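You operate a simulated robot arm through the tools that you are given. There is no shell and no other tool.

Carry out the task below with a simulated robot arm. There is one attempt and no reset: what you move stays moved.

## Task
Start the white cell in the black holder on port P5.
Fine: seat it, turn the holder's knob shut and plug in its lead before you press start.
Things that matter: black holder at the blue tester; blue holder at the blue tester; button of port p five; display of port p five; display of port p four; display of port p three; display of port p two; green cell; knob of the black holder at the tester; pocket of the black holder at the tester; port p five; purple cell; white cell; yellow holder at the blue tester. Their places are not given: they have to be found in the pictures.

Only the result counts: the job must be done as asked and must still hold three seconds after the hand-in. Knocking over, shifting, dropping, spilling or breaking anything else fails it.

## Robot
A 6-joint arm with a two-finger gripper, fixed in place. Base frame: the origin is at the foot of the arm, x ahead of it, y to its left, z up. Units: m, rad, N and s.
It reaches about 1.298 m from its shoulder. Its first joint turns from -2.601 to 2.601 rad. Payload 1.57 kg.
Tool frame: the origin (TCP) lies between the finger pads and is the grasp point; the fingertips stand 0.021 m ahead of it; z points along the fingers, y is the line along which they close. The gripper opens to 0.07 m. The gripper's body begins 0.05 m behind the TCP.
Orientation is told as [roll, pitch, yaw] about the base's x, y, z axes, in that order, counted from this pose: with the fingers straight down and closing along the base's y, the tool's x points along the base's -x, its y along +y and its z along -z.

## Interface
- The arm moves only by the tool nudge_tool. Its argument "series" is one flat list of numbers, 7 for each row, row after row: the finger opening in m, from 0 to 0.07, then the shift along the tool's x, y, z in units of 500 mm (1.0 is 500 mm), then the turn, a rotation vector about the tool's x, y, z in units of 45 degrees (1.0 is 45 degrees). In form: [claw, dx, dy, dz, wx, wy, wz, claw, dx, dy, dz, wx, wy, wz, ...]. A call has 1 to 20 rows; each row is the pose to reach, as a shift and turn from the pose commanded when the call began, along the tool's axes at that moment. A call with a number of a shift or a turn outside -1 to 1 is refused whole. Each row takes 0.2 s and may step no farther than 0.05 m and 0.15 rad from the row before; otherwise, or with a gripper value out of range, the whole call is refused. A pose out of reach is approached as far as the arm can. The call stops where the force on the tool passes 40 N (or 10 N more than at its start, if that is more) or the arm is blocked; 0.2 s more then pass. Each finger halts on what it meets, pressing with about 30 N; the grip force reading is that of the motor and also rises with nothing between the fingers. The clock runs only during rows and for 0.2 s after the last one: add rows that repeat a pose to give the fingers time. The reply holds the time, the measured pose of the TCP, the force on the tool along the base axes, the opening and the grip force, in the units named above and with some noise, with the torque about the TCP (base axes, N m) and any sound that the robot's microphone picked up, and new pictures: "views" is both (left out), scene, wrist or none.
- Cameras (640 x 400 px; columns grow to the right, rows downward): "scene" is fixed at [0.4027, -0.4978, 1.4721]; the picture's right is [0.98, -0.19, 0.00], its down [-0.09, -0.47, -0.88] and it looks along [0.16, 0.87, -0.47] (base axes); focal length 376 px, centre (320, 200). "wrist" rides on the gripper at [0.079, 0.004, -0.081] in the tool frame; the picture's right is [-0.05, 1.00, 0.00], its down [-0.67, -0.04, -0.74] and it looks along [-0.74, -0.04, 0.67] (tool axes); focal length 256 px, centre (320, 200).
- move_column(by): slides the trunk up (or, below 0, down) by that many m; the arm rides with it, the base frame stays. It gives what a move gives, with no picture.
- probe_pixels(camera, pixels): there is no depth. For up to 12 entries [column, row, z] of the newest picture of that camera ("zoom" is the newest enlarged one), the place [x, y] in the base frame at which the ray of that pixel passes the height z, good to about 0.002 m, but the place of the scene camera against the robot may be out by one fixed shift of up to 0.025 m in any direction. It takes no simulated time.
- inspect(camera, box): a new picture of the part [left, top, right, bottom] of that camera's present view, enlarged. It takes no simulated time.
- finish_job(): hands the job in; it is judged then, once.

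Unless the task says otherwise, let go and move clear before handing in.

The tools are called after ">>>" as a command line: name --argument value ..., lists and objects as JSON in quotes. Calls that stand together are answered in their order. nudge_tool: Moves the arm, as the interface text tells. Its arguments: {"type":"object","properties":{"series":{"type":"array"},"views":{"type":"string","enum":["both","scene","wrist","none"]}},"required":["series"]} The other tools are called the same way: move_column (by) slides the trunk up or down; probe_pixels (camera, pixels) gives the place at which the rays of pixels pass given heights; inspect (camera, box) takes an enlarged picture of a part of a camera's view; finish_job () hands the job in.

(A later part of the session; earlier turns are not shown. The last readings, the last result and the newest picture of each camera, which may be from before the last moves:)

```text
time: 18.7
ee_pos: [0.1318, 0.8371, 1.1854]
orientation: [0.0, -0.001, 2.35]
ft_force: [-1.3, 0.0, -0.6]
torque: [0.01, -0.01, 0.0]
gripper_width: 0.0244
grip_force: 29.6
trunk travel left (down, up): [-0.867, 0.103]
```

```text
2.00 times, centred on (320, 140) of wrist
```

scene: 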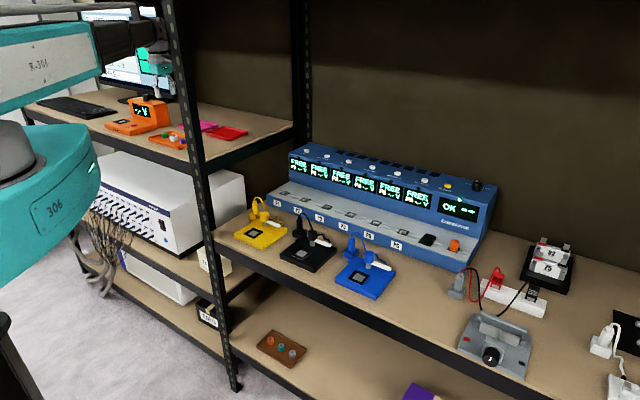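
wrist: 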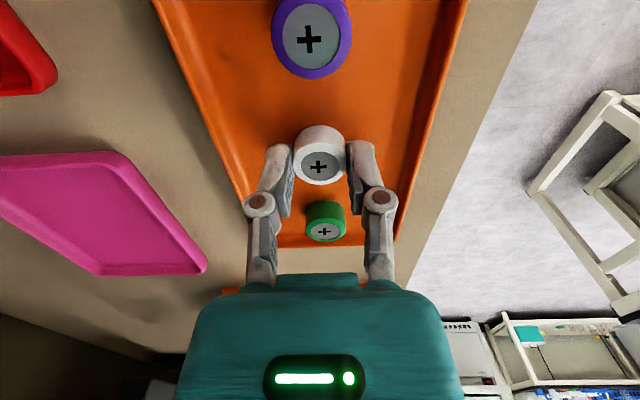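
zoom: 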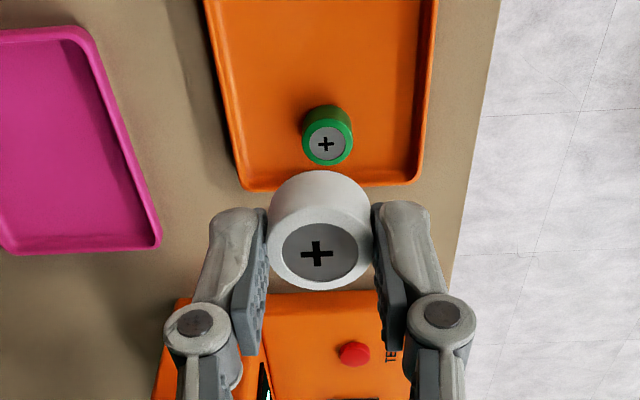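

The cell is held firmly. I'll turn the yaw back and retract along the same corridor.

>>> nudge_tool --series '[0.0, 0, 0, 0, 0, 0, 0.167, 0.0, 0, 0, 0, 0, 0, 0.334, 0.0, 0, 0, 0, 0, 0, 0.5, 0.0, 0, 0, 0, 0, 0, 0.667, 0.0, 0, 0, 0, 0, 0, 0.834, 0.0, 0, 0, 0, 0, 0, 1.0]' --views "none"

>>> nudge_tool --series '[0.0, 0.085, 0.007, 0, 0, 0, 0.09, 0.0, 0.17, 0.014, 0, 0, 0, 0.18, 0.0, 0.25, 0.021, 0, 0, 0, 0.27, 0.0, 0.33, 0.028, 0, 0, 0, 0.36, 0.0, 0.41, 0.035, 0, 0, 0, 0.45, 0.0, 0.49, 0.042, 0, 0, 0, 0.54, 0.0, 0.57, 0.049, 0, 0, 0, 0.63, 0.0, 0.64, 0.056, 0, 0, 0, 0.667]' --views "both"

```text
time: 20.1
ee_pos: [0.1314, 0.8383, 1.1865]
orientation: [0.001, 0.0, 1.562]
ft_force: [0.2, -0.3, 0.3]
torque: [0.02, 0.03, 0.01]
gripper_width: 0.0245
grip_force: 29.7
trunk travel left (down, up): [-0.867, 0.103]
```

```text
time: 21.9
ee_pos: [0.1024, 0.5166, 1.1863]
orientation: [0.0, -0.001, 1.04]
ft_force: [0.7, -0.1, -0.8]
torque: [0.0, -0.04, -0.01]
gripper_width: 0.0244
grip_force: 29.9
trunk travel left (down, up): [-0.867, 0.103]
```

scene: 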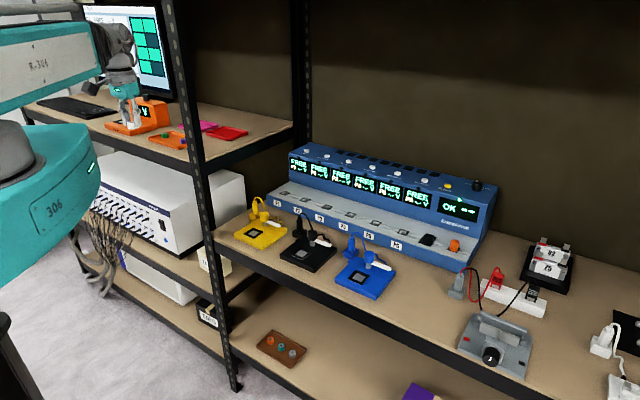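
wrist: 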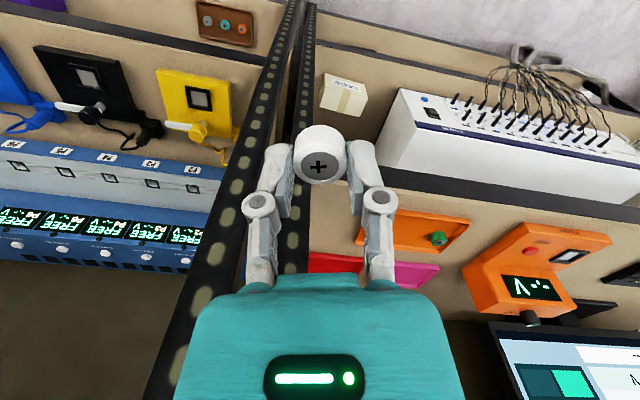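

Still gripped (24.4 mm, ~30 N). I'll swing back past the post along the same arc.

>>> nudge_tool --series '[0.0, -0.0152, -0.0756, 0, 0, 0, 0, 0.0, -0.031, -0.1468, 0, 0, 0, 0, 0.0, -0.042, -0.2188, 0, 0, 0, 0, 0.0, -0.0478, -0.2916, 0, 0, 0, 0, 0.0, -0.0486, -0.3644, 0, 0, 0, 0, 0.0, -0.0436, -0.4376, 0, 0, 0, 0, 0.0, -0.0346, -0.5098, 0, 0, 0, 0, 0.0, -0.0204, -0.5812, 0, 0, 0, 0]' --views "both"

```text
time: 23.7
ee_pos: [0.3588, 0.3796, 1.1862]
orientation: [-0.001, 0.001, 1.042]
ft_force: [0.2, -0.4, 0.0]
torque: [0.01, 0.02, -0.01]
gripper_width: 0.0244
grip_force: 29.5
trunk travel left (down, up): [-0.867, 0.103]
```

scene: 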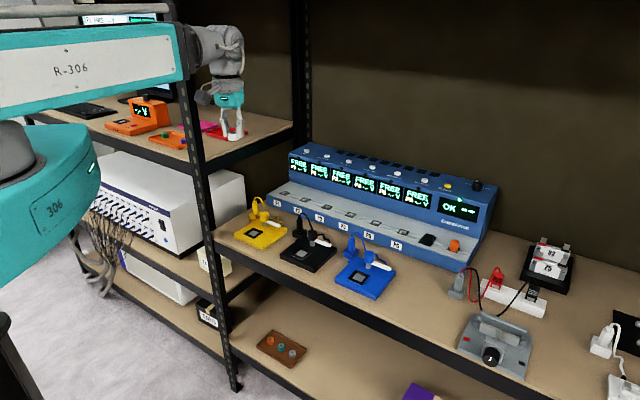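
wrist: 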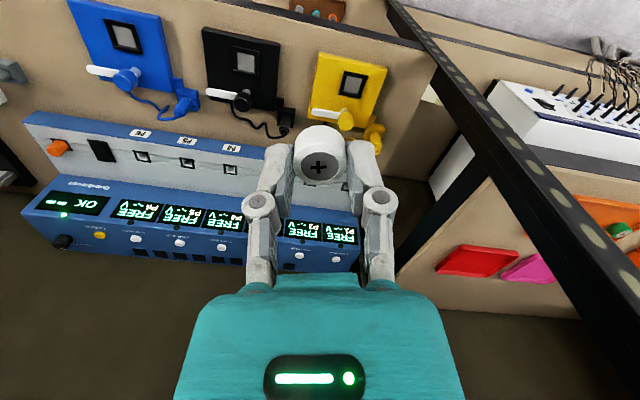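

Past the post with the cell still held. I'll examine the black holder closely: pocket near wrist (244,61), knob near (241,100), lead plug near (286,115).

>>> inspect --camera "wrist" --box '[180, 10, 340, 150]'

>>> inspect --camera "wrist" --box '[20, 90, 260, 240]'

>>> inspect --camera "scene" --box '[260, 200, 360, 280]'

>>> inspect --camera "scene" --box '[340, 170, 440, 250]'

```text
2.86 times, centred on (260, 80) of wrist
```

zoom: 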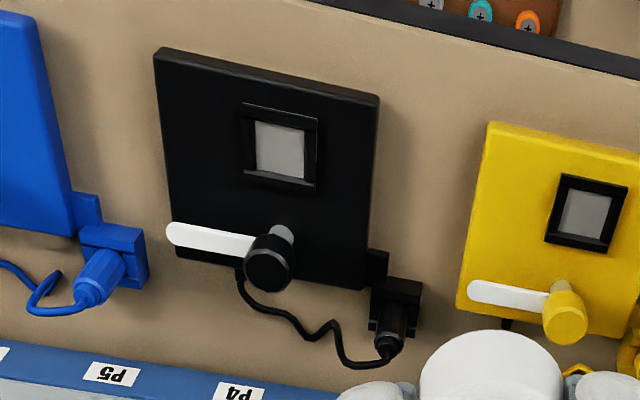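

```text
2.67 times, centred on (140, 165) of wrist
```

zoom: 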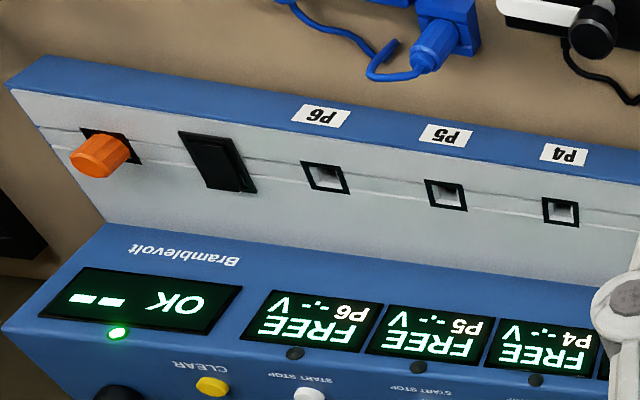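

```text
5.00 times, centred on (310, 240) of scene
```

zoom: 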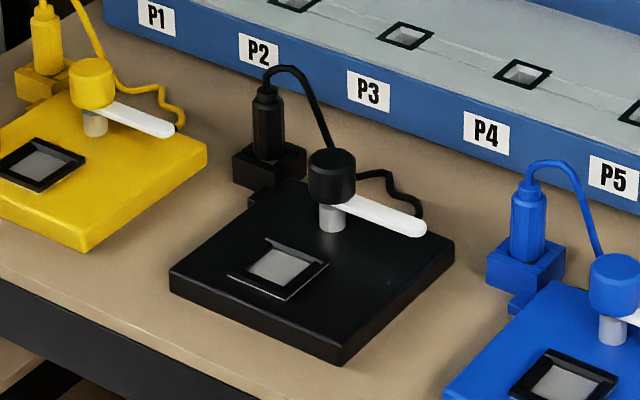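

```text
5.00 times, centred on (390, 210) of scene
```

zoom: 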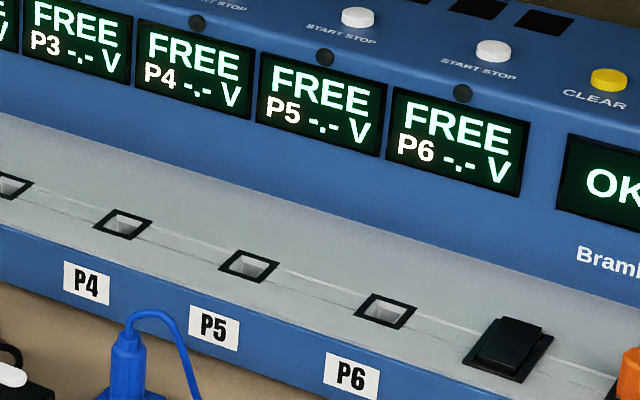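

The holder is clear: grey pocket, black knob on a grey shaft with a white lever pointing to the tester's right, and the plug parked upright at its left-rear. I'll move above the pocket at yaw ≈45° (aligned to the bench) and then lower for a closer look.

>>> nudge_tool --series '[0.0, -0.026, -0.07, 0, 0, 0, 0.111, 0.0, -0.052, -0.141, 0, 0, 0, 0.222, 0.0, -0.078, -0.212, 0, 0, 0, 0.333]' --views "none"

>>> move_column --by -0.15

>>> inspect --camera "wrist" --box '[0, 0, 640, 400]'

```text
time: 24.5
ee_pos: [0.4695, 0.3615, 1.1861]
orientation: [-0.001, 0.0, 0.778]
ft_force: [-0.1, 0.4, -0.3]
torque: [-0.01, 0.02, -0.02]
gripper_width: 0.0243
grip_force: 30.1
trunk travel left (down, up): [-0.867, 0.103]
```

```text
time: 26.3
ee_pos: [0.4667, 0.3612, 1.037]
orientation: [0.0, 0.002, 0.778]
ft_force: [-0.1, 0.4, -0.7]
torque: [-0.02, -0.01, -0.02]
gripper_width: 0.0245
grip_force: 29.9
trunk travel left (down, up): [-0.717, 0.253]
```

```text
1.00 times, centred on (320, 200) of wrist (not enlarged: the box is as wide or as high as the picture)
```

zoom: 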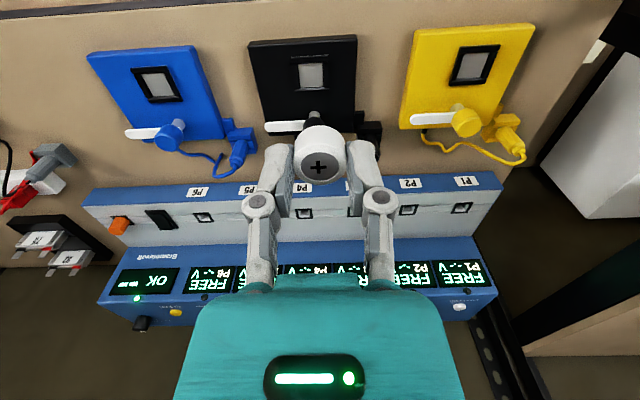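

The pocket is at wrist (311,75). I'll zoom on it and probe at several heights, then use a lower view to triangulate.

>>> inspect --camera "wrist" --box '[240, 30, 400, 130]'

```text
4.00 times, centred on (320, 80) of wrist
```

zoom: 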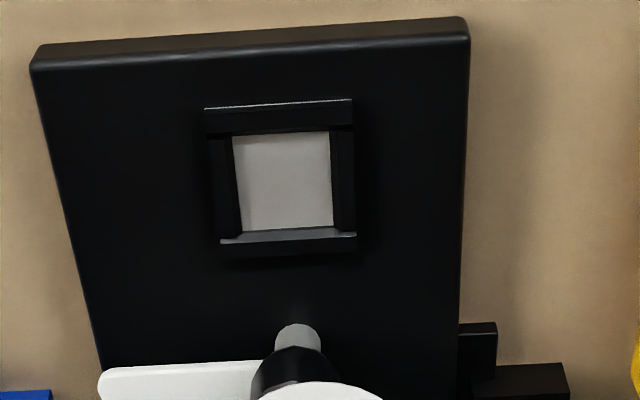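

>>> probe_pixels --camera "zoom" --pixels '[[205, 108, 0.8], [205, 108, 0.82], [352, 100, 0.8], [352, 100, 0.82], [357, 250, 0.8], [357, 250, 0.82], [220, 250, 0.8], [220, 250, 0.82], [330, 131, 0.81], [333, 228, 0.81], [243, 235, 0.81], [232, 136, 0.81]]'

>>> nudge_tool --series '[0.0, 0.08, 0.0, 0, 0, 0, 0]' --views "none"

>>> move_column --by -0.09

>>> inspect --camera "wrist" --box '[160, 0, 480, 200]'

```text
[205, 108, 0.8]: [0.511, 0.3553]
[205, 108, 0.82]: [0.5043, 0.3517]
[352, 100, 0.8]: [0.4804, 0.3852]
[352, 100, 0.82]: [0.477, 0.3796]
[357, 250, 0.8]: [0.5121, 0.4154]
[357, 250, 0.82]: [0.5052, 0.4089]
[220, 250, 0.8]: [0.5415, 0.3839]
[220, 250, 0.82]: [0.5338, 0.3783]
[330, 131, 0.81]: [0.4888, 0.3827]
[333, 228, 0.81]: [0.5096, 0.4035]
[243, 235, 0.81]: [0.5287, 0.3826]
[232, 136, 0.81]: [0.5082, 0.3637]
```

```text
time: 26.7
ee_pos: [0.4401, 0.3316, 1.0365]
orientation: [0.0, -0.001, 0.779]
ft_force: [-0.2, 0.1, -0.3]
torque: [0.0, -0.01, -0.01]
gripper_width: 0.0243
grip_force: 30.2
trunk travel left (down, up): [-0.717, 0.253]
```

```text
time: 27.9
ee_pos: [0.4386, 0.3306, 0.9462]
orientation: [0.001, -0.001, 0.777]
ft_force: [-0.6, 0.3, -0.7]
torque: [0.0, 0.04, 0.01]
gripper_width: 0.0242
grip_force: 29.6
trunk travel left (down, up): [-0.627, 0.343]
```

```text
2.00 times, centred on (320, 100) of wrist
```

zoom: 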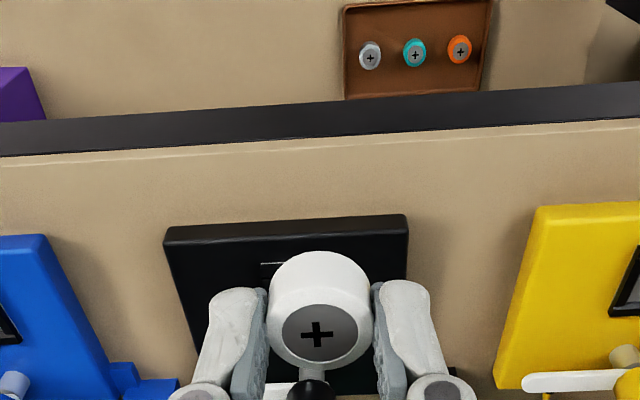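

The held cell hides the pocket from here, so I'll move forward to right above the pocket (≈0.505, 0.384), where it should show above the cell in the picture.

>>> nudge_tool --series '[0.0, -0.085, -0.008, 0, 0, 0, 0, 0.0, -0.171, -0.0157, 0, 0, 0, 0, 0.0, -0.171, -0.0157, 0, 0, 0, 0]' --views "both"

>>> inspect --camera "wrist" --box '[224, 20, 416, 140]'

```text
time: 28.7
ee_pos: [0.5076, 0.3866, 0.9462]
orientation: [0.0, -0.001, 0.778]
ft_force: [0.6, -0.5, 0.0]
torque: [0.02, -0.01, -0.01]
gripper_width: 0.0244
grip_force: 30.4
trunk travel left (down, up): [-0.627, 0.343]
```

scene: 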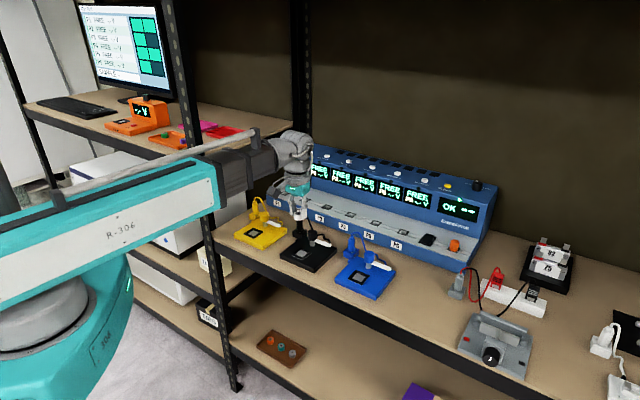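
wrist: 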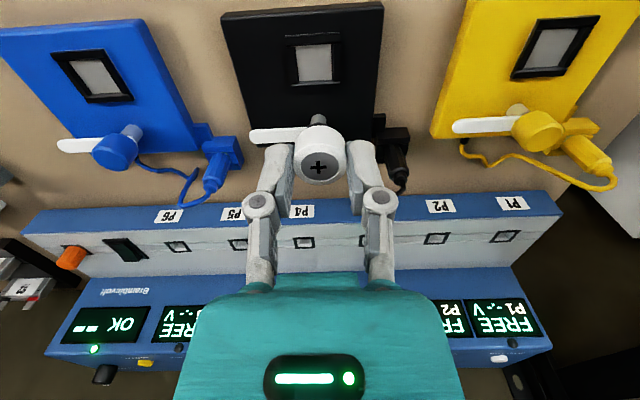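

```text
3.33 times, centred on (320, 80) of wrist
```

zoom: 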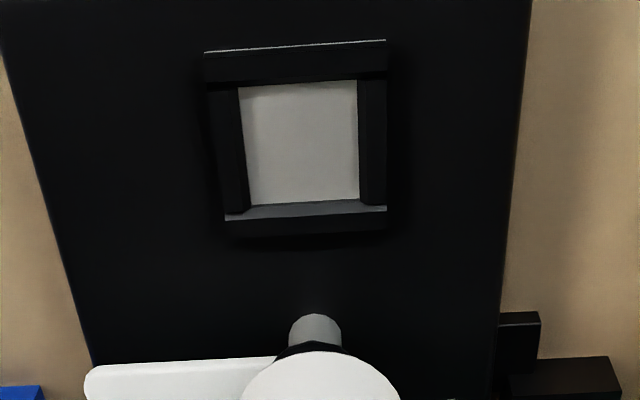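

The pocket floor and frame show clearly now; I'll probe the same corners to triangulate against the previous view.

>>> probe_pixels --camera "zoom" --pixels '[[247, 207, 0.8], [247, 207, 0.82], [360, 200, 0.8], [360, 200, 0.82], [240, 88, 0.8], [240, 88, 0.82], [357, 81, 0.8], [357, 81, 0.82], [204, 52, 0.81], [386, 40, 0.81], [388, 208, 0.81], [225, 218, 0.81]]'

```text
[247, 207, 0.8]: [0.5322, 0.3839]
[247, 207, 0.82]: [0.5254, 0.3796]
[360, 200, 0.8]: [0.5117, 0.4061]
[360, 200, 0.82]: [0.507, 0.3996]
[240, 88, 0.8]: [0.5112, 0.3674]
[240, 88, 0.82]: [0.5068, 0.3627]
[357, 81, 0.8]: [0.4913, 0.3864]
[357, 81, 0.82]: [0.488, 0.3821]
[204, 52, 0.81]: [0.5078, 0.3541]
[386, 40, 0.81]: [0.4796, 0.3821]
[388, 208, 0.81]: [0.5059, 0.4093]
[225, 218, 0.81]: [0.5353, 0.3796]
```

View-2 agrees with view-1 for floor z≈0.81 but the baseline is weak, so I'll look from a perpendicular direction (yaw ≈135°) for strong triangulation of pocket, knob, plug and port.

>>> nudge_tool --series '[0.0, 0, 0, 0, 0, 0, -0.167, 0.0, 0, 0, 0, 0, 0, -0.334, 0.0, 0, 0, 0, 0, 0, -0.5, 0.0, 0, 0, 0, 0, 0, -0.667, 0.0, 0, 0, 0, 0, 0, -0.834, 0.0, 0, 0, 0, 0, 0, -1.0]' --views "none"

>>> nudge_tool --series '[0.0, 0, 0, 0, 0, 0, -0.167, 0.0, 0, 0, 0, 0, 0, -0.334, 0.0, 0, 0, 0, 0, 0, -0.5, 0.0, 0, 0, 0, 0, 0, -0.667, 0.0, 0, 0, 0, 0, 0, -0.834, 0.0, 0, 0, 0, 0, 0, -1.0, 0.0, 0, 0, 0, 0, 0, -1.0]' --views "both"

>>> inspect --camera "wrist" --box '[224, 20, 416, 140]'

```text
time: 30.1
ee_pos: [0.5065, 0.3863, 0.9469]
orientation: [-0.001, -0.001, 1.566]
ft_force: [-0.4, 0.5, -0.5]
torque: [0.01, 0.01, 0.01]
gripper_width: 0.0243
grip_force: 29.5
trunk travel left (down, up): [-0.627, 0.343]
```

```text
time: 31.7
ee_pos: [0.5055, 0.3863, 0.9457]
orientation: [0.001, -0.001, 2.353]
ft_force: [0.4, 0.3, 0.7]
torque: [0.02, 0.03, 0.03]
gripper_width: 0.0245
grip_force: 30.0
trunk travel left (down, up): [-0.627, 0.343]
```

scene: 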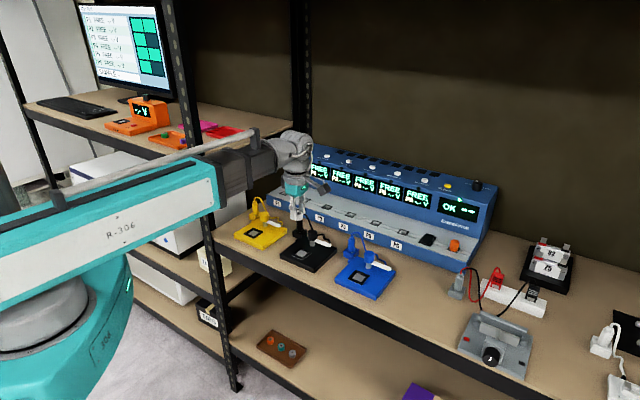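
wrist: 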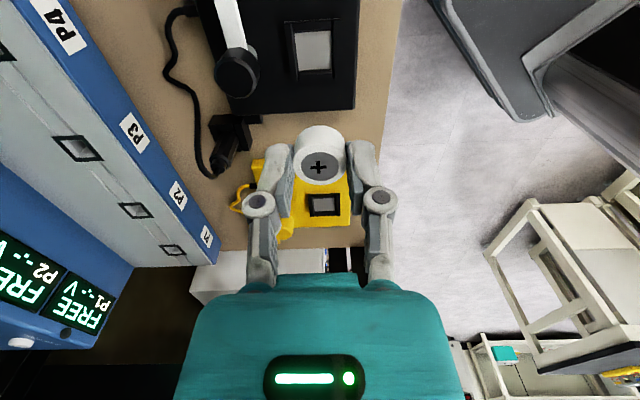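

```text
3.33 times, centred on (320, 80) of wrist
```

zoom: 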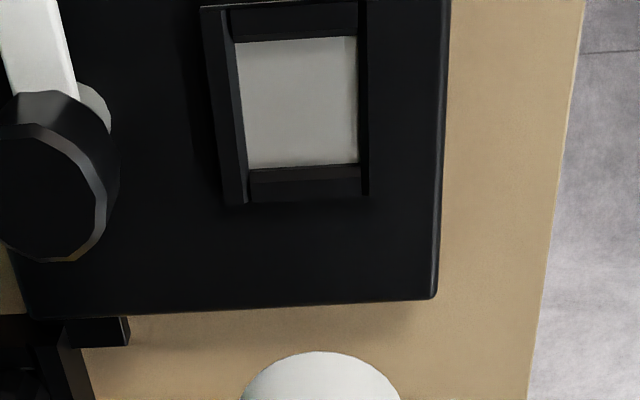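

Excellent perpendicular view. I'll probe the floor corners again here, plus the holder plate corner, at two heights.

>>> probe_pixels --camera "zoom" --pixels '[[235, 42, 0.8], [235, 42, 0.82], [357, 37, 0.8], [357, 37, 0.82], [360, 164, 0.8], [360, 164, 0.82], [247, 170, 0.8], [247, 170, 0.82], [202, 12, 0.81], [368, 196, 0.81], [224, 205, 0.81]]'

>>> inspect --camera "wrist" --box '[190, 0, 290, 80]'

```text
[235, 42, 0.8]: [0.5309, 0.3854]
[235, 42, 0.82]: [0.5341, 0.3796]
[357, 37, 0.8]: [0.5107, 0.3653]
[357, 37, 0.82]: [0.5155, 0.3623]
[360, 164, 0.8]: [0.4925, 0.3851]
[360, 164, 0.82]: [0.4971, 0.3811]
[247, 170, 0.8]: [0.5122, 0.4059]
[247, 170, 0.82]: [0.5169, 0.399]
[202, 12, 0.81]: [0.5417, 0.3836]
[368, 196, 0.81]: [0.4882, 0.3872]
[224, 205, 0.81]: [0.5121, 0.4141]
```

```text
5.00 times, centred on (240, 40) of wrist
```

zoom: 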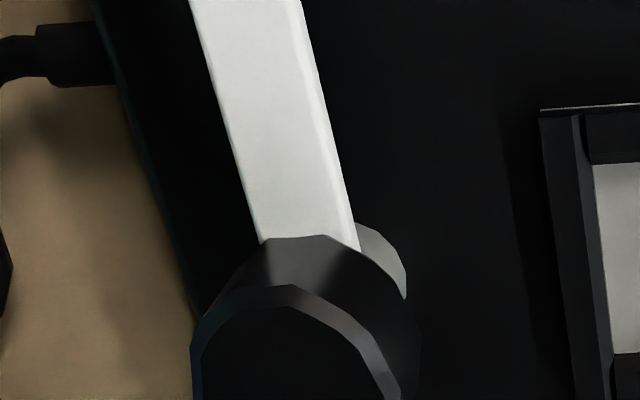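

The perpendicular views agree: pocket floor z≈0.80, inner size ~28 mm, centre ≈ (0.5116, 0.3857). I'll turn back to yaw 45° (fingers away from the knob) and fine-position over it.

>>> nudge_tool --series '[0.0, 0, 0, 0, 0, 0, 0.167, 0.0, 0, 0, 0, 0, 0, 0.334, 0.0, 0, 0, 0, 0, 0, 0.5, 0.0, 0, 0, 0, 0, 0, 0.667, 0.0, 0, 0, 0, 0, 0, 0.834, 0.0, 0, 0, 0, 0, 0, 1.0]' --views "none"

>>> nudge_tool --series '[0.0, 0, 0, 0, 0, 0, 0.167, 0.0, 0, 0, 0, 0, 0, 0.334, 0.0, 0, 0, 0, 0, 0, 0.5, 0.0, 0, 0, 0, 0, 0, 0.667, 0.0, 0, 0, 0, 0, 0, 0.834, 0.0, 0, 0, 0, 0, 0, 1.0, 0.0, 0, 0, 0, 0, 0, 1.0]' --views "none"

>>> nudge_tool --series '[0.0, 0, 0, 0, 0, 0, 0]' --views "none"

>>> nudge_tool --series '[0.0, 0, 0, 0, 0, 0, 0]' --views "none"

```text
time: 33.1
ee_pos: [0.5053, 0.3861, 0.9453]
orientation: [0.0, -0.001, 1.56]
ft_force: [-0.6, 1.0, 0.2]
torque: [0.01, 0.01, -0.01]
gripper_width: 0.0243
grip_force: 30.4
trunk travel left (down, up): [-0.627, 0.343]
```

```text
time: 34.7
ee_pos: [0.5064, 0.3853, 0.9471]
orientation: [0.0, 0.0, 0.779]
ft_force: [-0.2, -0.6, 0.1]
torque: [-0.02, 0.0, -0.03]
gripper_width: 0.0246
grip_force: 30.3
trunk travel left (down, up): [-0.627, 0.343]
```

```text
time: 35.1
ee_pos: [0.506, 0.3853, 0.9471]
orientation: [0.0, 0.001, 0.778]
ft_force: [0.1, 0.4, -1.0]
torque: [-0.04, 0.02, 0.0]
gripper_width: 0.0244
grip_force: 30.1
trunk travel left (down, up): [-0.627, 0.343]
```

```text
time: 35.5
ee_pos: [0.506, 0.3863, 0.9456]
orientation: [0.0, 0.0, 0.778]
ft_force: [0.3, 0.3, 0.4]
torque: [0.0, 0.04, 0.0]
gripper_width: 0.0245
grip_force: 30.0
trunk travel left (down, up): [-0.627, 0.343]
```

Average TCP is (0.5061, 0.3858); I'll shift ~5.5 mm to be over the pocket centre and lower to just above the frame.

>>> nudge_tool --series '[0.0, -0.0094, -0.0064, 0, 0, 0, 0, 0.0, -0.0094, -0.0064, 0, 0, 0, 0]' --views "none"

>>> move_column --by -0.1

>>> inspect --camera "wrist" --box '[192, 80, 448, 240]'

>>> inspect --camera "scene" --box '[260, 200, 360, 280]'

```text
time: 36.1
ee_pos: [0.5112, 0.3872, 0.9457]
orientation: [-0.001, 0.002, 0.778]
ft_force: [0.6, -0.2, 0.4]
torque: [0.03, 0.03, -0.01]
gripper_width: 0.0243
grip_force: 30.5
trunk travel left (down, up): [-0.627, 0.343]
```

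```text
time: 37.4
ee_pos: [0.512, 0.3851, 0.845]
orientation: [0.0, 0.001, 0.778]
ft_force: [0.1, 0.3, 0.0]
torque: [0.02, 0.01, 0.02]
gripper_width: 0.0244
grip_force: 29.9
trunk travel left (down, up): [-0.527, 0.443]
```

```text
2.50 times, centred on (320, 160) of wrist
```

zoom: 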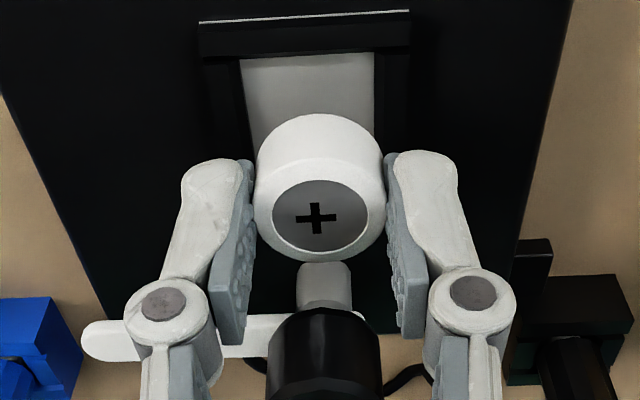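

```text
5.00 times, centred on (310, 240) of scene
```

zoom: 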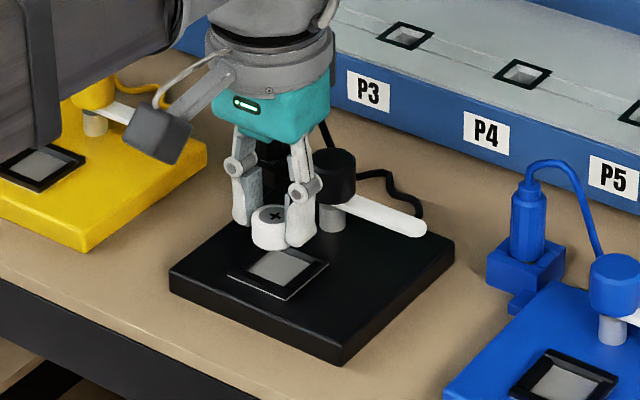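

The scene suggests the cell is ~2–3 mm left of the pocket centre, and the wrist view hints the same. I'll take a fresh wrist zoom and probe the visible pocket edges to refine.

>>> inspect --camera "wrist" --box '[256, 80, 384, 160]'

```text
5.00 times, centred on (320, 120) of wrist
```

zoom: 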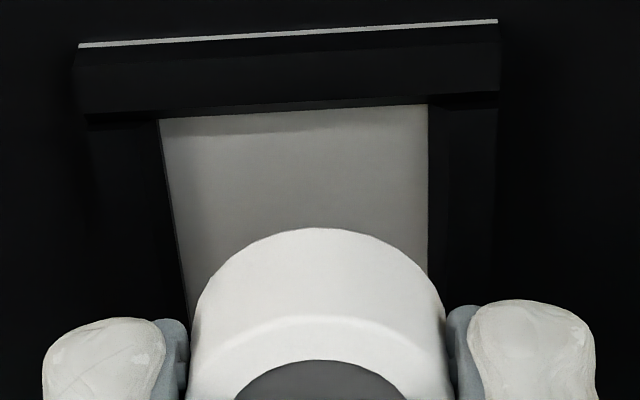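

>>> probe_pixels --camera "zoom" --pixels '[[160, 120, 0.8], [428, 104, 0.8], [187, 305, 0.8], [428, 270, 0.8], [160, 120, 0.805], [428, 104, 0.805], [78, 45, 0.805], [497, 20, 0.805], [78, 45, 0.81], [497, 20, 0.81]]'

>>> nudge_tool --series '[0.0, 0, 0, 0, 0, 0, 0]' --views "none"

>>> nudge_tool --series '[0.0, 0, 0, 0, 0, 0, 0]' --views "none"

```text
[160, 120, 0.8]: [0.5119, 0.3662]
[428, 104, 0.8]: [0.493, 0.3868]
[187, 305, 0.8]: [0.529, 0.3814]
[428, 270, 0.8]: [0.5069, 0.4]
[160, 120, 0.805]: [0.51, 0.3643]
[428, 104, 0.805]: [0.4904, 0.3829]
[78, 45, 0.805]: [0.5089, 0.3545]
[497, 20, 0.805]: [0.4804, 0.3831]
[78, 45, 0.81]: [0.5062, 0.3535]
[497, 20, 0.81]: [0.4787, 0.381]
```

```text
time: 37.8
ee_pos: [0.5112, 0.3874, 0.846]
orientation: [-0.001, 0.001, 0.779]
ft_force: [0.4, -0.3, 0.3]
torque: [-0.01, 0.0, -0.01]
gripper_width: 0.0246
grip_force: 30.0
trunk travel left (down, up): [-0.527, 0.443]
```

```text
time: 38.2
ee_pos: [0.5123, 0.3876, 0.8467]
orientation: [-0.001, 0.001, 0.779]
ft_force: [-0.5, 0.3, -0.1]
torque: [-0.01, 0.0, 0.0]
gripper_width: 0.0247
grip_force: 30.0
trunk travel left (down, up): [-0.527, 0.443]
```

Pocket centre u≈0.0893 vs TCP u≈0.0882, so a 1 mm shift is enough. I'll shift and lower gradually while watching the force.

>>> nudge_tool --series '[0.0, 0.0, -0.0023, 0, 0, 0, 0]' --views "none"

>>> move_column --by -0.01

>>> move_column --by -0.004

>>> inspect --camera "wrist" --box '[224, 80, 416, 200]'

>>> inspect --camera "scene" --box '[270, 220, 340, 275]'

```text
time: 38.6
ee_pos: [0.512, 0.387, 0.847]
orientation: [0.0, 0.001, 0.778]
ft_force: [0.1, -0.5, -0.7]
torque: [-0.03, -0.01, 0.02]
gripper_width: 0.0244
grip_force: 30.0
trunk travel left (down, up): [-0.527, 0.443]
```

```text
time: 39.2
ee_pos: [0.5117, 0.3861, 0.8358]
orientation: [0.0, 0.001, 0.778]
ft_force: [0.2, -0.1, -0.2]
torque: [-0.02, -0.03, 0.04]
gripper_width: 0.0245
grip_force: 30.1
trunk travel left (down, up): [-0.517, 0.453]
```

```text
time: 39.8
ee_pos: [0.5126, 0.3863, 0.8325]
orientation: [0.0, 0.0, 0.779]
ft_force: [-0.1, -0.7, -0.3]
torque: [0.02, 0.0, 0.01]
gripper_width: 0.0244
grip_force: 29.9
trunk travel left (down, up): [-0.513, 0.457]
```

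```text
3.33 times, centred on (320, 140) of wrist
```

zoom: 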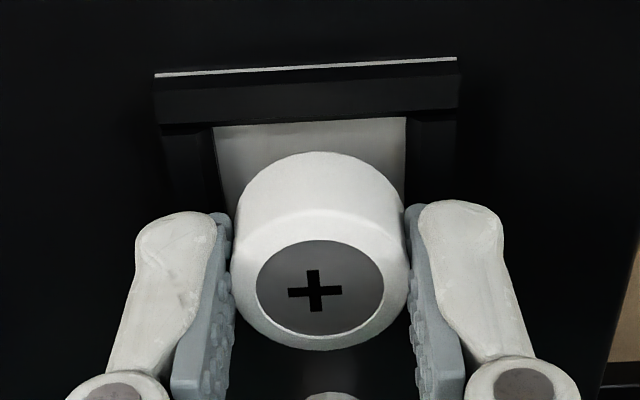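

```text
7.27 times, centred on (305, 248) of scene
```

zoom: 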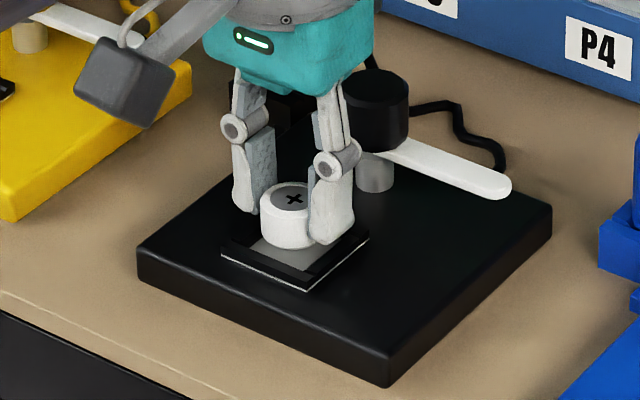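

The wrist view shows the pocket still about 1 mm to the +u side, so I'll shift 0.8 mm more and continue lowering with small steps.

>>> nudge_tool --series '[0.0, 0.0, -0.0018, 0, 0, 0, 0]' --views "none"

>>> move_column --by -0.003

>>> move_column --by -0.002

>>> inspect --camera "wrist" --box '[224, 80, 416, 200]'

>>> inspect --camera "scene" --box '[270, 220, 340, 275]'

```text
time: 40.1
ee_pos: [0.5136, 0.3858, 0.8333]
orientation: [-0.001, 0.0, 0.778]
ft_force: [-0.4, -0.7, -0.7]
torque: [-0.03, 0.04, -0.01]
gripper_width: 0.0242
grip_force: 30.2
trunk travel left (down, up): [-0.513, 0.457]
```

```text
time: 40.7
ee_pos: [0.5131, 0.3847, 0.8294]
orientation: [0.0, 0.003, 0.778]
ft_force: [-0.1, 0.4, 0.5]
torque: [-0.01, 0.02, -0.01]
gripper_width: 0.0242
grip_force: 30.3
trunk travel left (down, up): [-0.51, 0.46]
```

```text
time: 41.2
ee_pos: [0.5128, 0.3853, 0.8274]
orientation: [0.0, 0.001, 0.779]
ft_force: [0.2, 1.1, -0.6]
torque: [-0.01, 0.01, -0.02]
gripper_width: 0.0243
grip_force: 29.8
trunk travel left (down, up): [-0.508, 0.462]
```

```text
3.33 times, centred on (320, 140) of wrist
```

zoom: 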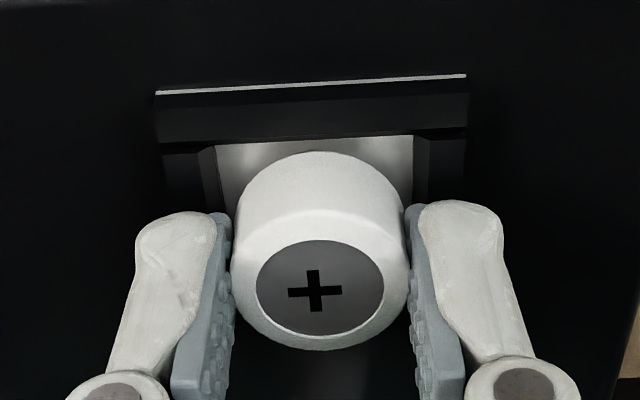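

```text
7.27 times, centred on (305, 248) of scene
```

zoom: 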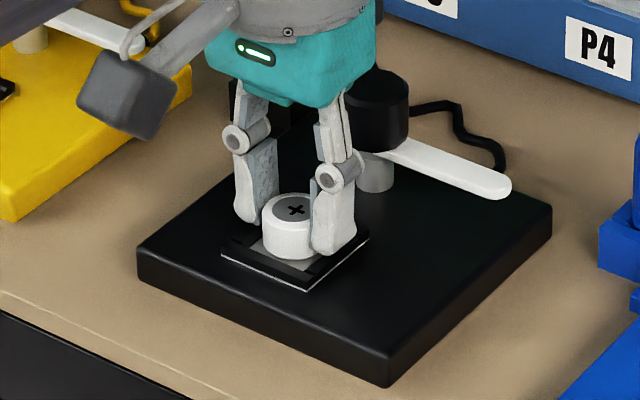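

Aligned now (pocket floor edges at 215–413 around the cell's centre at ~318), no contact yet. I'll continue down in 2 mm steps.

>>> move_column --by -0.002

>>> move_column --by -0.0015

>>> inspect --camera "wrist" --box '[224, 80, 416, 200]'

```text
time: 41.7
ee_pos: [0.5128, 0.3853, 0.8253]
orientation: [0.001, -0.002, 0.78]
ft_force: [3.3, 1.5, 19.5]
torque: [0.08, -0.09, 0.0]
gripper_width: 0.0244
grip_force: 30.3
trunk travel left (down, up): [-0.506, 0.464]
```

```text
time: 42.2
ee_pos: [0.5122, 0.3845, 0.8245]
orientation: [0.001, -0.002, 0.778]
ft_force: [3.9, 0.9, 21.4]
torque: [0.07, -0.07, 0.02]
gripper_width: 0.0248
grip_force: 29.9
trunk travel left (down, up): [-0.505, 0.465]
```

```text
3.33 times, centred on (320, 140) of wrist
```

zoom: 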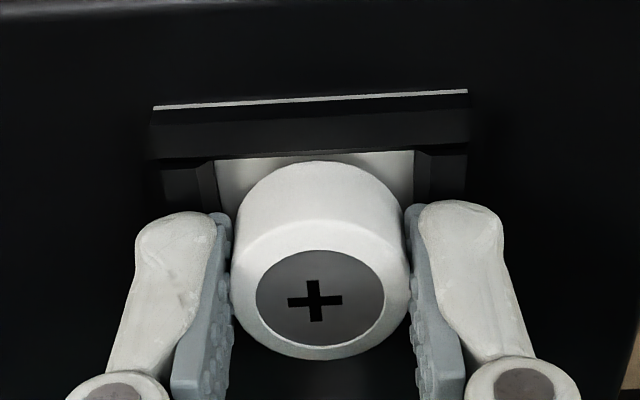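

Contact force ~20 N at TCP z≈0.825, exactly where the cell's base should meet the pocket floor (z≈0.80). I'll release it now.

>>> nudge_tool --series '[0.03, 0, 0, 0, 0, 0, 0, 0.04, 0, 0, 0, 0, 0, 0, 0.045, 0, 0, 0, 0, 0, 0]' --views "none"

>>> inspect --camera "wrist" --box '[224, 80, 416, 200]'

>>> inspect --camera "scene" --box '[270, 220, 340, 275]'

```text
time: 43.0
ee_pos: [0.5129, 0.3855, 0.8238]
orientation: [0.001, 0.0, 0.779]
ft_force: [0.1, 0.5, -0.5]
torque: [0.0, 0.0, 0.0]
gripper_width: 0.045
grip_force: 0.0
trunk travel left (down, up): [-0.505, 0.465]
```

```text
3.33 times, centred on (320, 140) of wrist
```

zoom: 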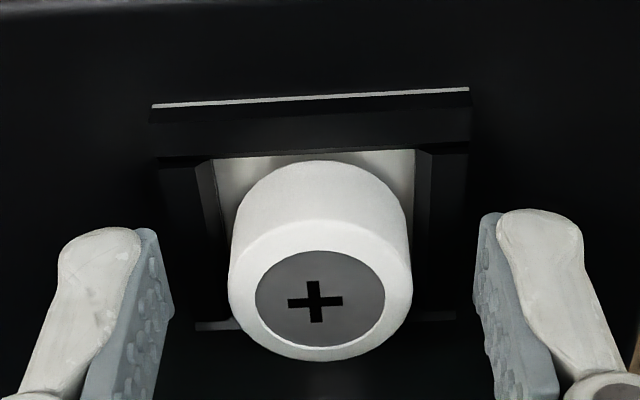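

```text
7.27 times, centred on (305, 248) of scene
```

zoom: 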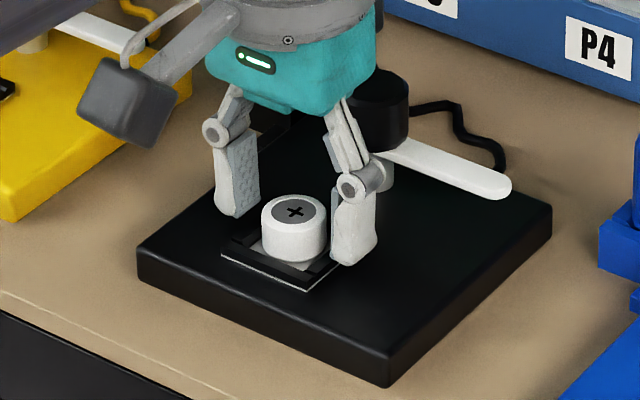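

Released: the cell sits in the pocket with its "+" up. I'll raise the trunk and look at the seat and the knob.

>>> move_column --by 0.12

>>> nudge_tool --series '[0.045, 0, 0, 0, 0, 0, 0]' --views "both"

>>> inspect --camera "wrist" --box '[224, 0, 416, 160]'

>>> inspect --camera "scene" --box '[270, 220, 340, 275]'

```text
time: 44.5
ee_pos: [0.513, 0.3856, 0.9434]
orientation: [0.001, 0.001, 0.777]
ft_force: [-0.4, 0.0, -0.7]
torque: [0.01, -0.02, 0.0]
gripper_width: 0.045
grip_force: 0.1
trunk travel left (down, up): [-0.625, 0.345]
```

```text
time: 44.9
ee_pos: [0.5123, 0.3854, 0.9439]
orientation: [0.0, 0.0, 0.777]
ft_force: [-0.5, -0.5, 0.5]
torque: [0.0, 0.02, -0.02]
gripper_width: 0.0451
grip_force: 0.1
trunk travel left (down, up): [-0.625, 0.345]
```

scene: 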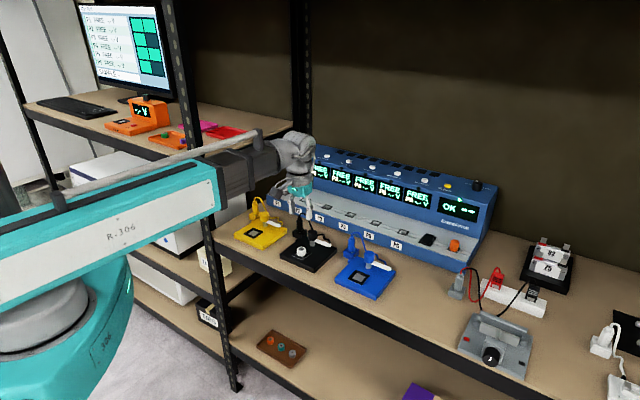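
wrist: 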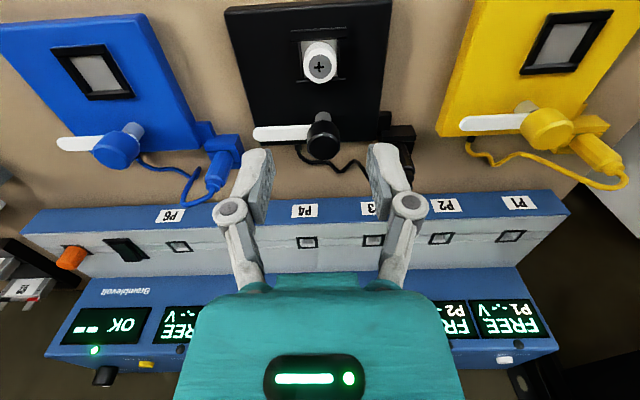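

```text
2.50 times, centred on (320, 80) of wrist
```

zoom: 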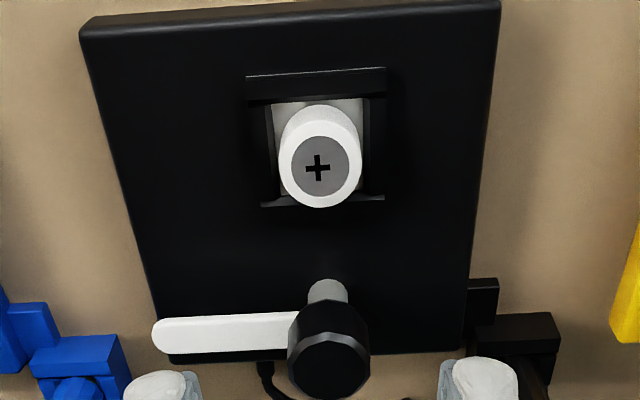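

```text
7.27 times, centred on (305, 248) of scene
```

zoom: 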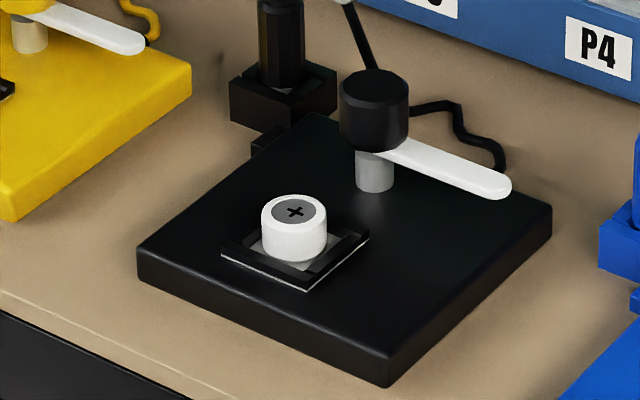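

The white cell is seated squarely. Now the knob: its top is at wrist (325,146); I'll probe it at plausible heights, along with the scene view for cross-checking.

>>> probe_pixels --camera "wrist" --pixels '[[324.8, 146, 0.84], [324.8, 146, 0.85], [324.8, 146, 0.86], [322.8, 116, 0.81], [322.8, 116, 0.82], [254, 134, 0.825], [320, 65.5, 0.815]]'

>>> probe_pixels --camera "scene" --pixels '[[301.4, 249.6, 0.815], [312.4, 232.9, 0.84], [312.4, 232.9, 0.85], [312.4, 232.9, 0.86]]'

```text
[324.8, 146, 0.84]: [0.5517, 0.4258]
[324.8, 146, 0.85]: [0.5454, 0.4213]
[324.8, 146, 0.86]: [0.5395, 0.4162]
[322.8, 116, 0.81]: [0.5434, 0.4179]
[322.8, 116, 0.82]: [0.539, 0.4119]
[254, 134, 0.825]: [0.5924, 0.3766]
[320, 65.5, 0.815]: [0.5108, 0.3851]
```

```text
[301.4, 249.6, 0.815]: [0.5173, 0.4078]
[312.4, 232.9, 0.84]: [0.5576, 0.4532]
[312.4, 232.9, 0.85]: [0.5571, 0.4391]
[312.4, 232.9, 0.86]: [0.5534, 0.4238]
```

The knob triangulates to about (0.549, 0.424), top z≈0.843, ~28 mm wide, lever ~64 mm long pointing +u; shutting means turning it 90° clockwise (seen from above) over the cell. I'll go above the knob and view it from yaw 135° to refine.

>>> nudge_tool --series '[0.045, -0.053, 0.002, 0, 0, 0, -0.167, 0.045, -0.1064, 0.0042, 0, 0, 0, -0.334, 0.045, -0.1064, 0.0042, 0, 0, 0, -0.5, 0.045, -0.1064, 0.0042, 0, 0, 0, -0.667, 0.045, -0.1064, 0.0042, 0, 0, 0, -0.834, 0.045, -0.1064, 0.0042, 0, 0, 0, -1.0]' --views "none"

>>> nudge_tool --series '[0.045, 0, 0, 0, 0, 0, -0.167, 0.045, 0, 0, 0, 0, 0, -0.334, 0.045, 0, 0, 0, 0, 0, -0.5, 0.045, 0, 0, 0, 0, 0, -0.667, 0.045, 0, 0, 0, 0, 0, -0.834, 0.045, 0, 0, 0, 0, 0, -1.0, 0.045, 0, 0, 0, 0, 0, -1.0]' --views "both"

>>> inspect --camera "wrist" --box '[224, 20, 416, 180]'

```text
time: 46.3
ee_pos: [0.549, 0.4252, 0.944]
orientation: [0.0, 0.0, 1.568]
ft_force: [0.0, -0.9, 0.2]
torque: [0.01, -0.02, 0.05]
gripper_width: 0.0449
grip_force: 0.0
trunk travel left (down, up): [-0.625, 0.345]
```

```text
time: 47.9
ee_pos: [0.5481, 0.4251, 0.9433]
orientation: [0.001, 0.0, 2.352]
ft_force: [1.0, -0.1, 0.2]
torque: [0.0, 0.01, -0.01]
gripper_width: 0.0451
grip_force: 0.1
trunk travel left (down, up): [-0.625, 0.345]
```

scene: 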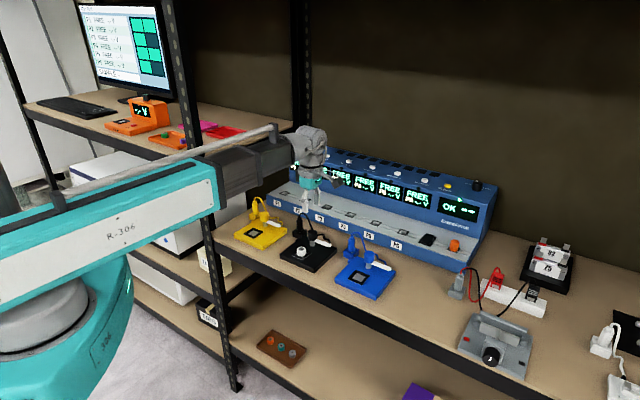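
wrist: 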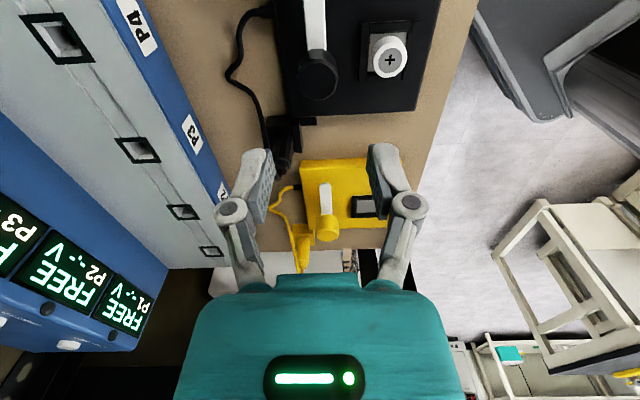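

```text
2.50 times, centred on (320, 100) of wrist
```

zoom: 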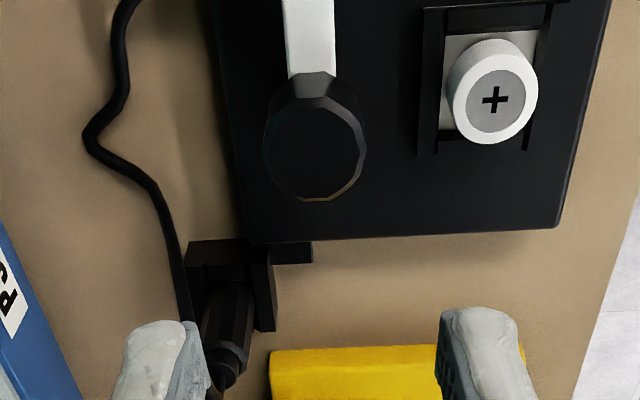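

Knob top is centred at zoom (315,153). I'll probe it at several heights, with the cell top as a check.

>>> probe_pixels --camera "zoom" --pixels '[[315, 153, 0.835], [315, 153, 0.84], [315, 153, 0.845], [315, 153, 0.85], [264, 150, 0.843], [366, 150, 0.843], [315, 105, 0.843], [315, 202, 0.843], [495, 97, 0.815], [225, 375, 0.86], [213, 260, 0.82]]'

```text
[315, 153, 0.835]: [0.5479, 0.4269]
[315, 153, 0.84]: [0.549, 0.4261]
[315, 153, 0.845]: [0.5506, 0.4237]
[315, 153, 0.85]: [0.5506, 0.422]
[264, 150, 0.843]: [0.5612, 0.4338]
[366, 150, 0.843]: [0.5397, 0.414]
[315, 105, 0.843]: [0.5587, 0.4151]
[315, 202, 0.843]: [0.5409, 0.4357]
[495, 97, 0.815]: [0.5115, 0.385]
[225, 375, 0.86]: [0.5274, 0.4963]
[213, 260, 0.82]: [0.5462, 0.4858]
```

Knob centre ≈ (0.5498, 0.4246), top z≈0.843. I'll centre on it and lower so the tips reach ~12 mm down the knob, above the lever.

>>> nudge_tool --series '[0.045, 0.0026, -0.0009, 0, 0, 0, 0]' --views "none"

>>> move_column --by -0.07

>>> inspect --camera "wrist" --box '[192, 40, 448, 240]'

>>> inspect --camera "scene" --box '[270, 190, 370, 270]'

```text
time: 48.3
ee_pos: [0.5509, 0.4236, 0.9438]
orientation: [-0.002, 0.0, 2.351]
ft_force: [-0.7, 0.1, 0.7]
torque: [0.01, -0.02, 0.01]
gripper_width: 0.0449
grip_force: 0.1
trunk travel left (down, up): [-0.625, 0.345]
```

```text
time: 49.4
ee_pos: [0.5516, 0.4232, 0.873]
orientation: [0.0, 0.0, 2.35]
ft_force: [0.0, 0.2, 0.1]
torque: [0.02, 0.0, -0.03]
gripper_width: 0.045
grip_force: 0.1
trunk travel left (down, up): [-0.555, 0.415]
```

```text
2.00 times, centred on (320, 140) of wrist
```

zoom: 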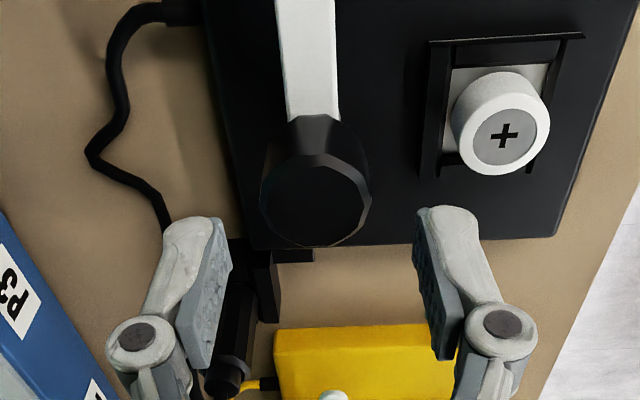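

```text
5.00 times, centred on (320, 230) of scene
```

zoom: 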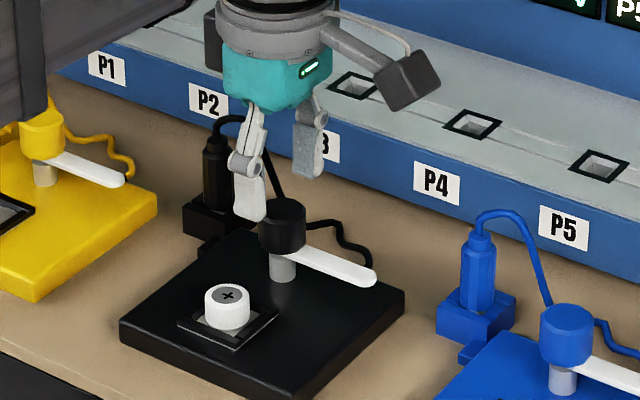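

Knob sits centred between the fingers. I'll lower the last 21 mm and close on the knob.

>>> move_column --by -0.021

>>> nudge_tool --series '[0.0, 0, 0, 0, 0, 0, 0, 0.0, 0, 0, 0, 0, 0, 0, 0.0, 0, 0, 0, 0, 0, 0]' --views "none"

>>> inspect --camera "wrist" --box '[192, 40, 448, 240]'

>>> inspect --camera "scene" --box '[270, 190, 370, 270]'

```text
time: 50.1
ee_pos: [0.5499, 0.4227, 0.8521]
orientation: [0.0, 0.001, 2.35]
ft_force: [-0.1, 0.4, 0.4]
torque: [0.02, 0.0, 0.02]
gripper_width: 0.0447
grip_force: 0.0
trunk travel left (down, up): [-0.534, 0.436]
```

```text
time: 50.9
ee_pos: [0.5527, 0.4259, 0.8522]
orientation: [-0.002, 0.0, 2.347]
ft_force: [9.9, 9.9, 12.1]
torque: [0.2, -0.2, 0.01]
gripper_width: 0.028
grip_force: 31.6
trunk travel left (down, up): [-0.534, 0.436]
```

```text
2.00 times, centred on (320, 140) of wrist
```

zoom: 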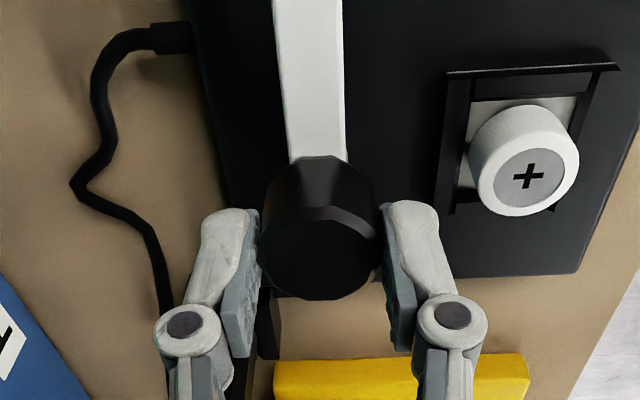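

```text
5.00 times, centred on (320, 230) of scene
```

zoom: 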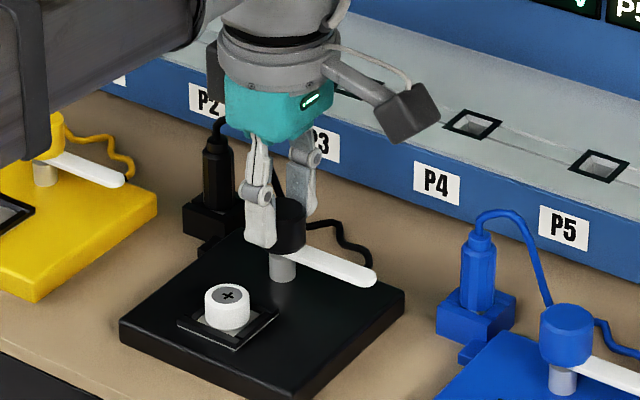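

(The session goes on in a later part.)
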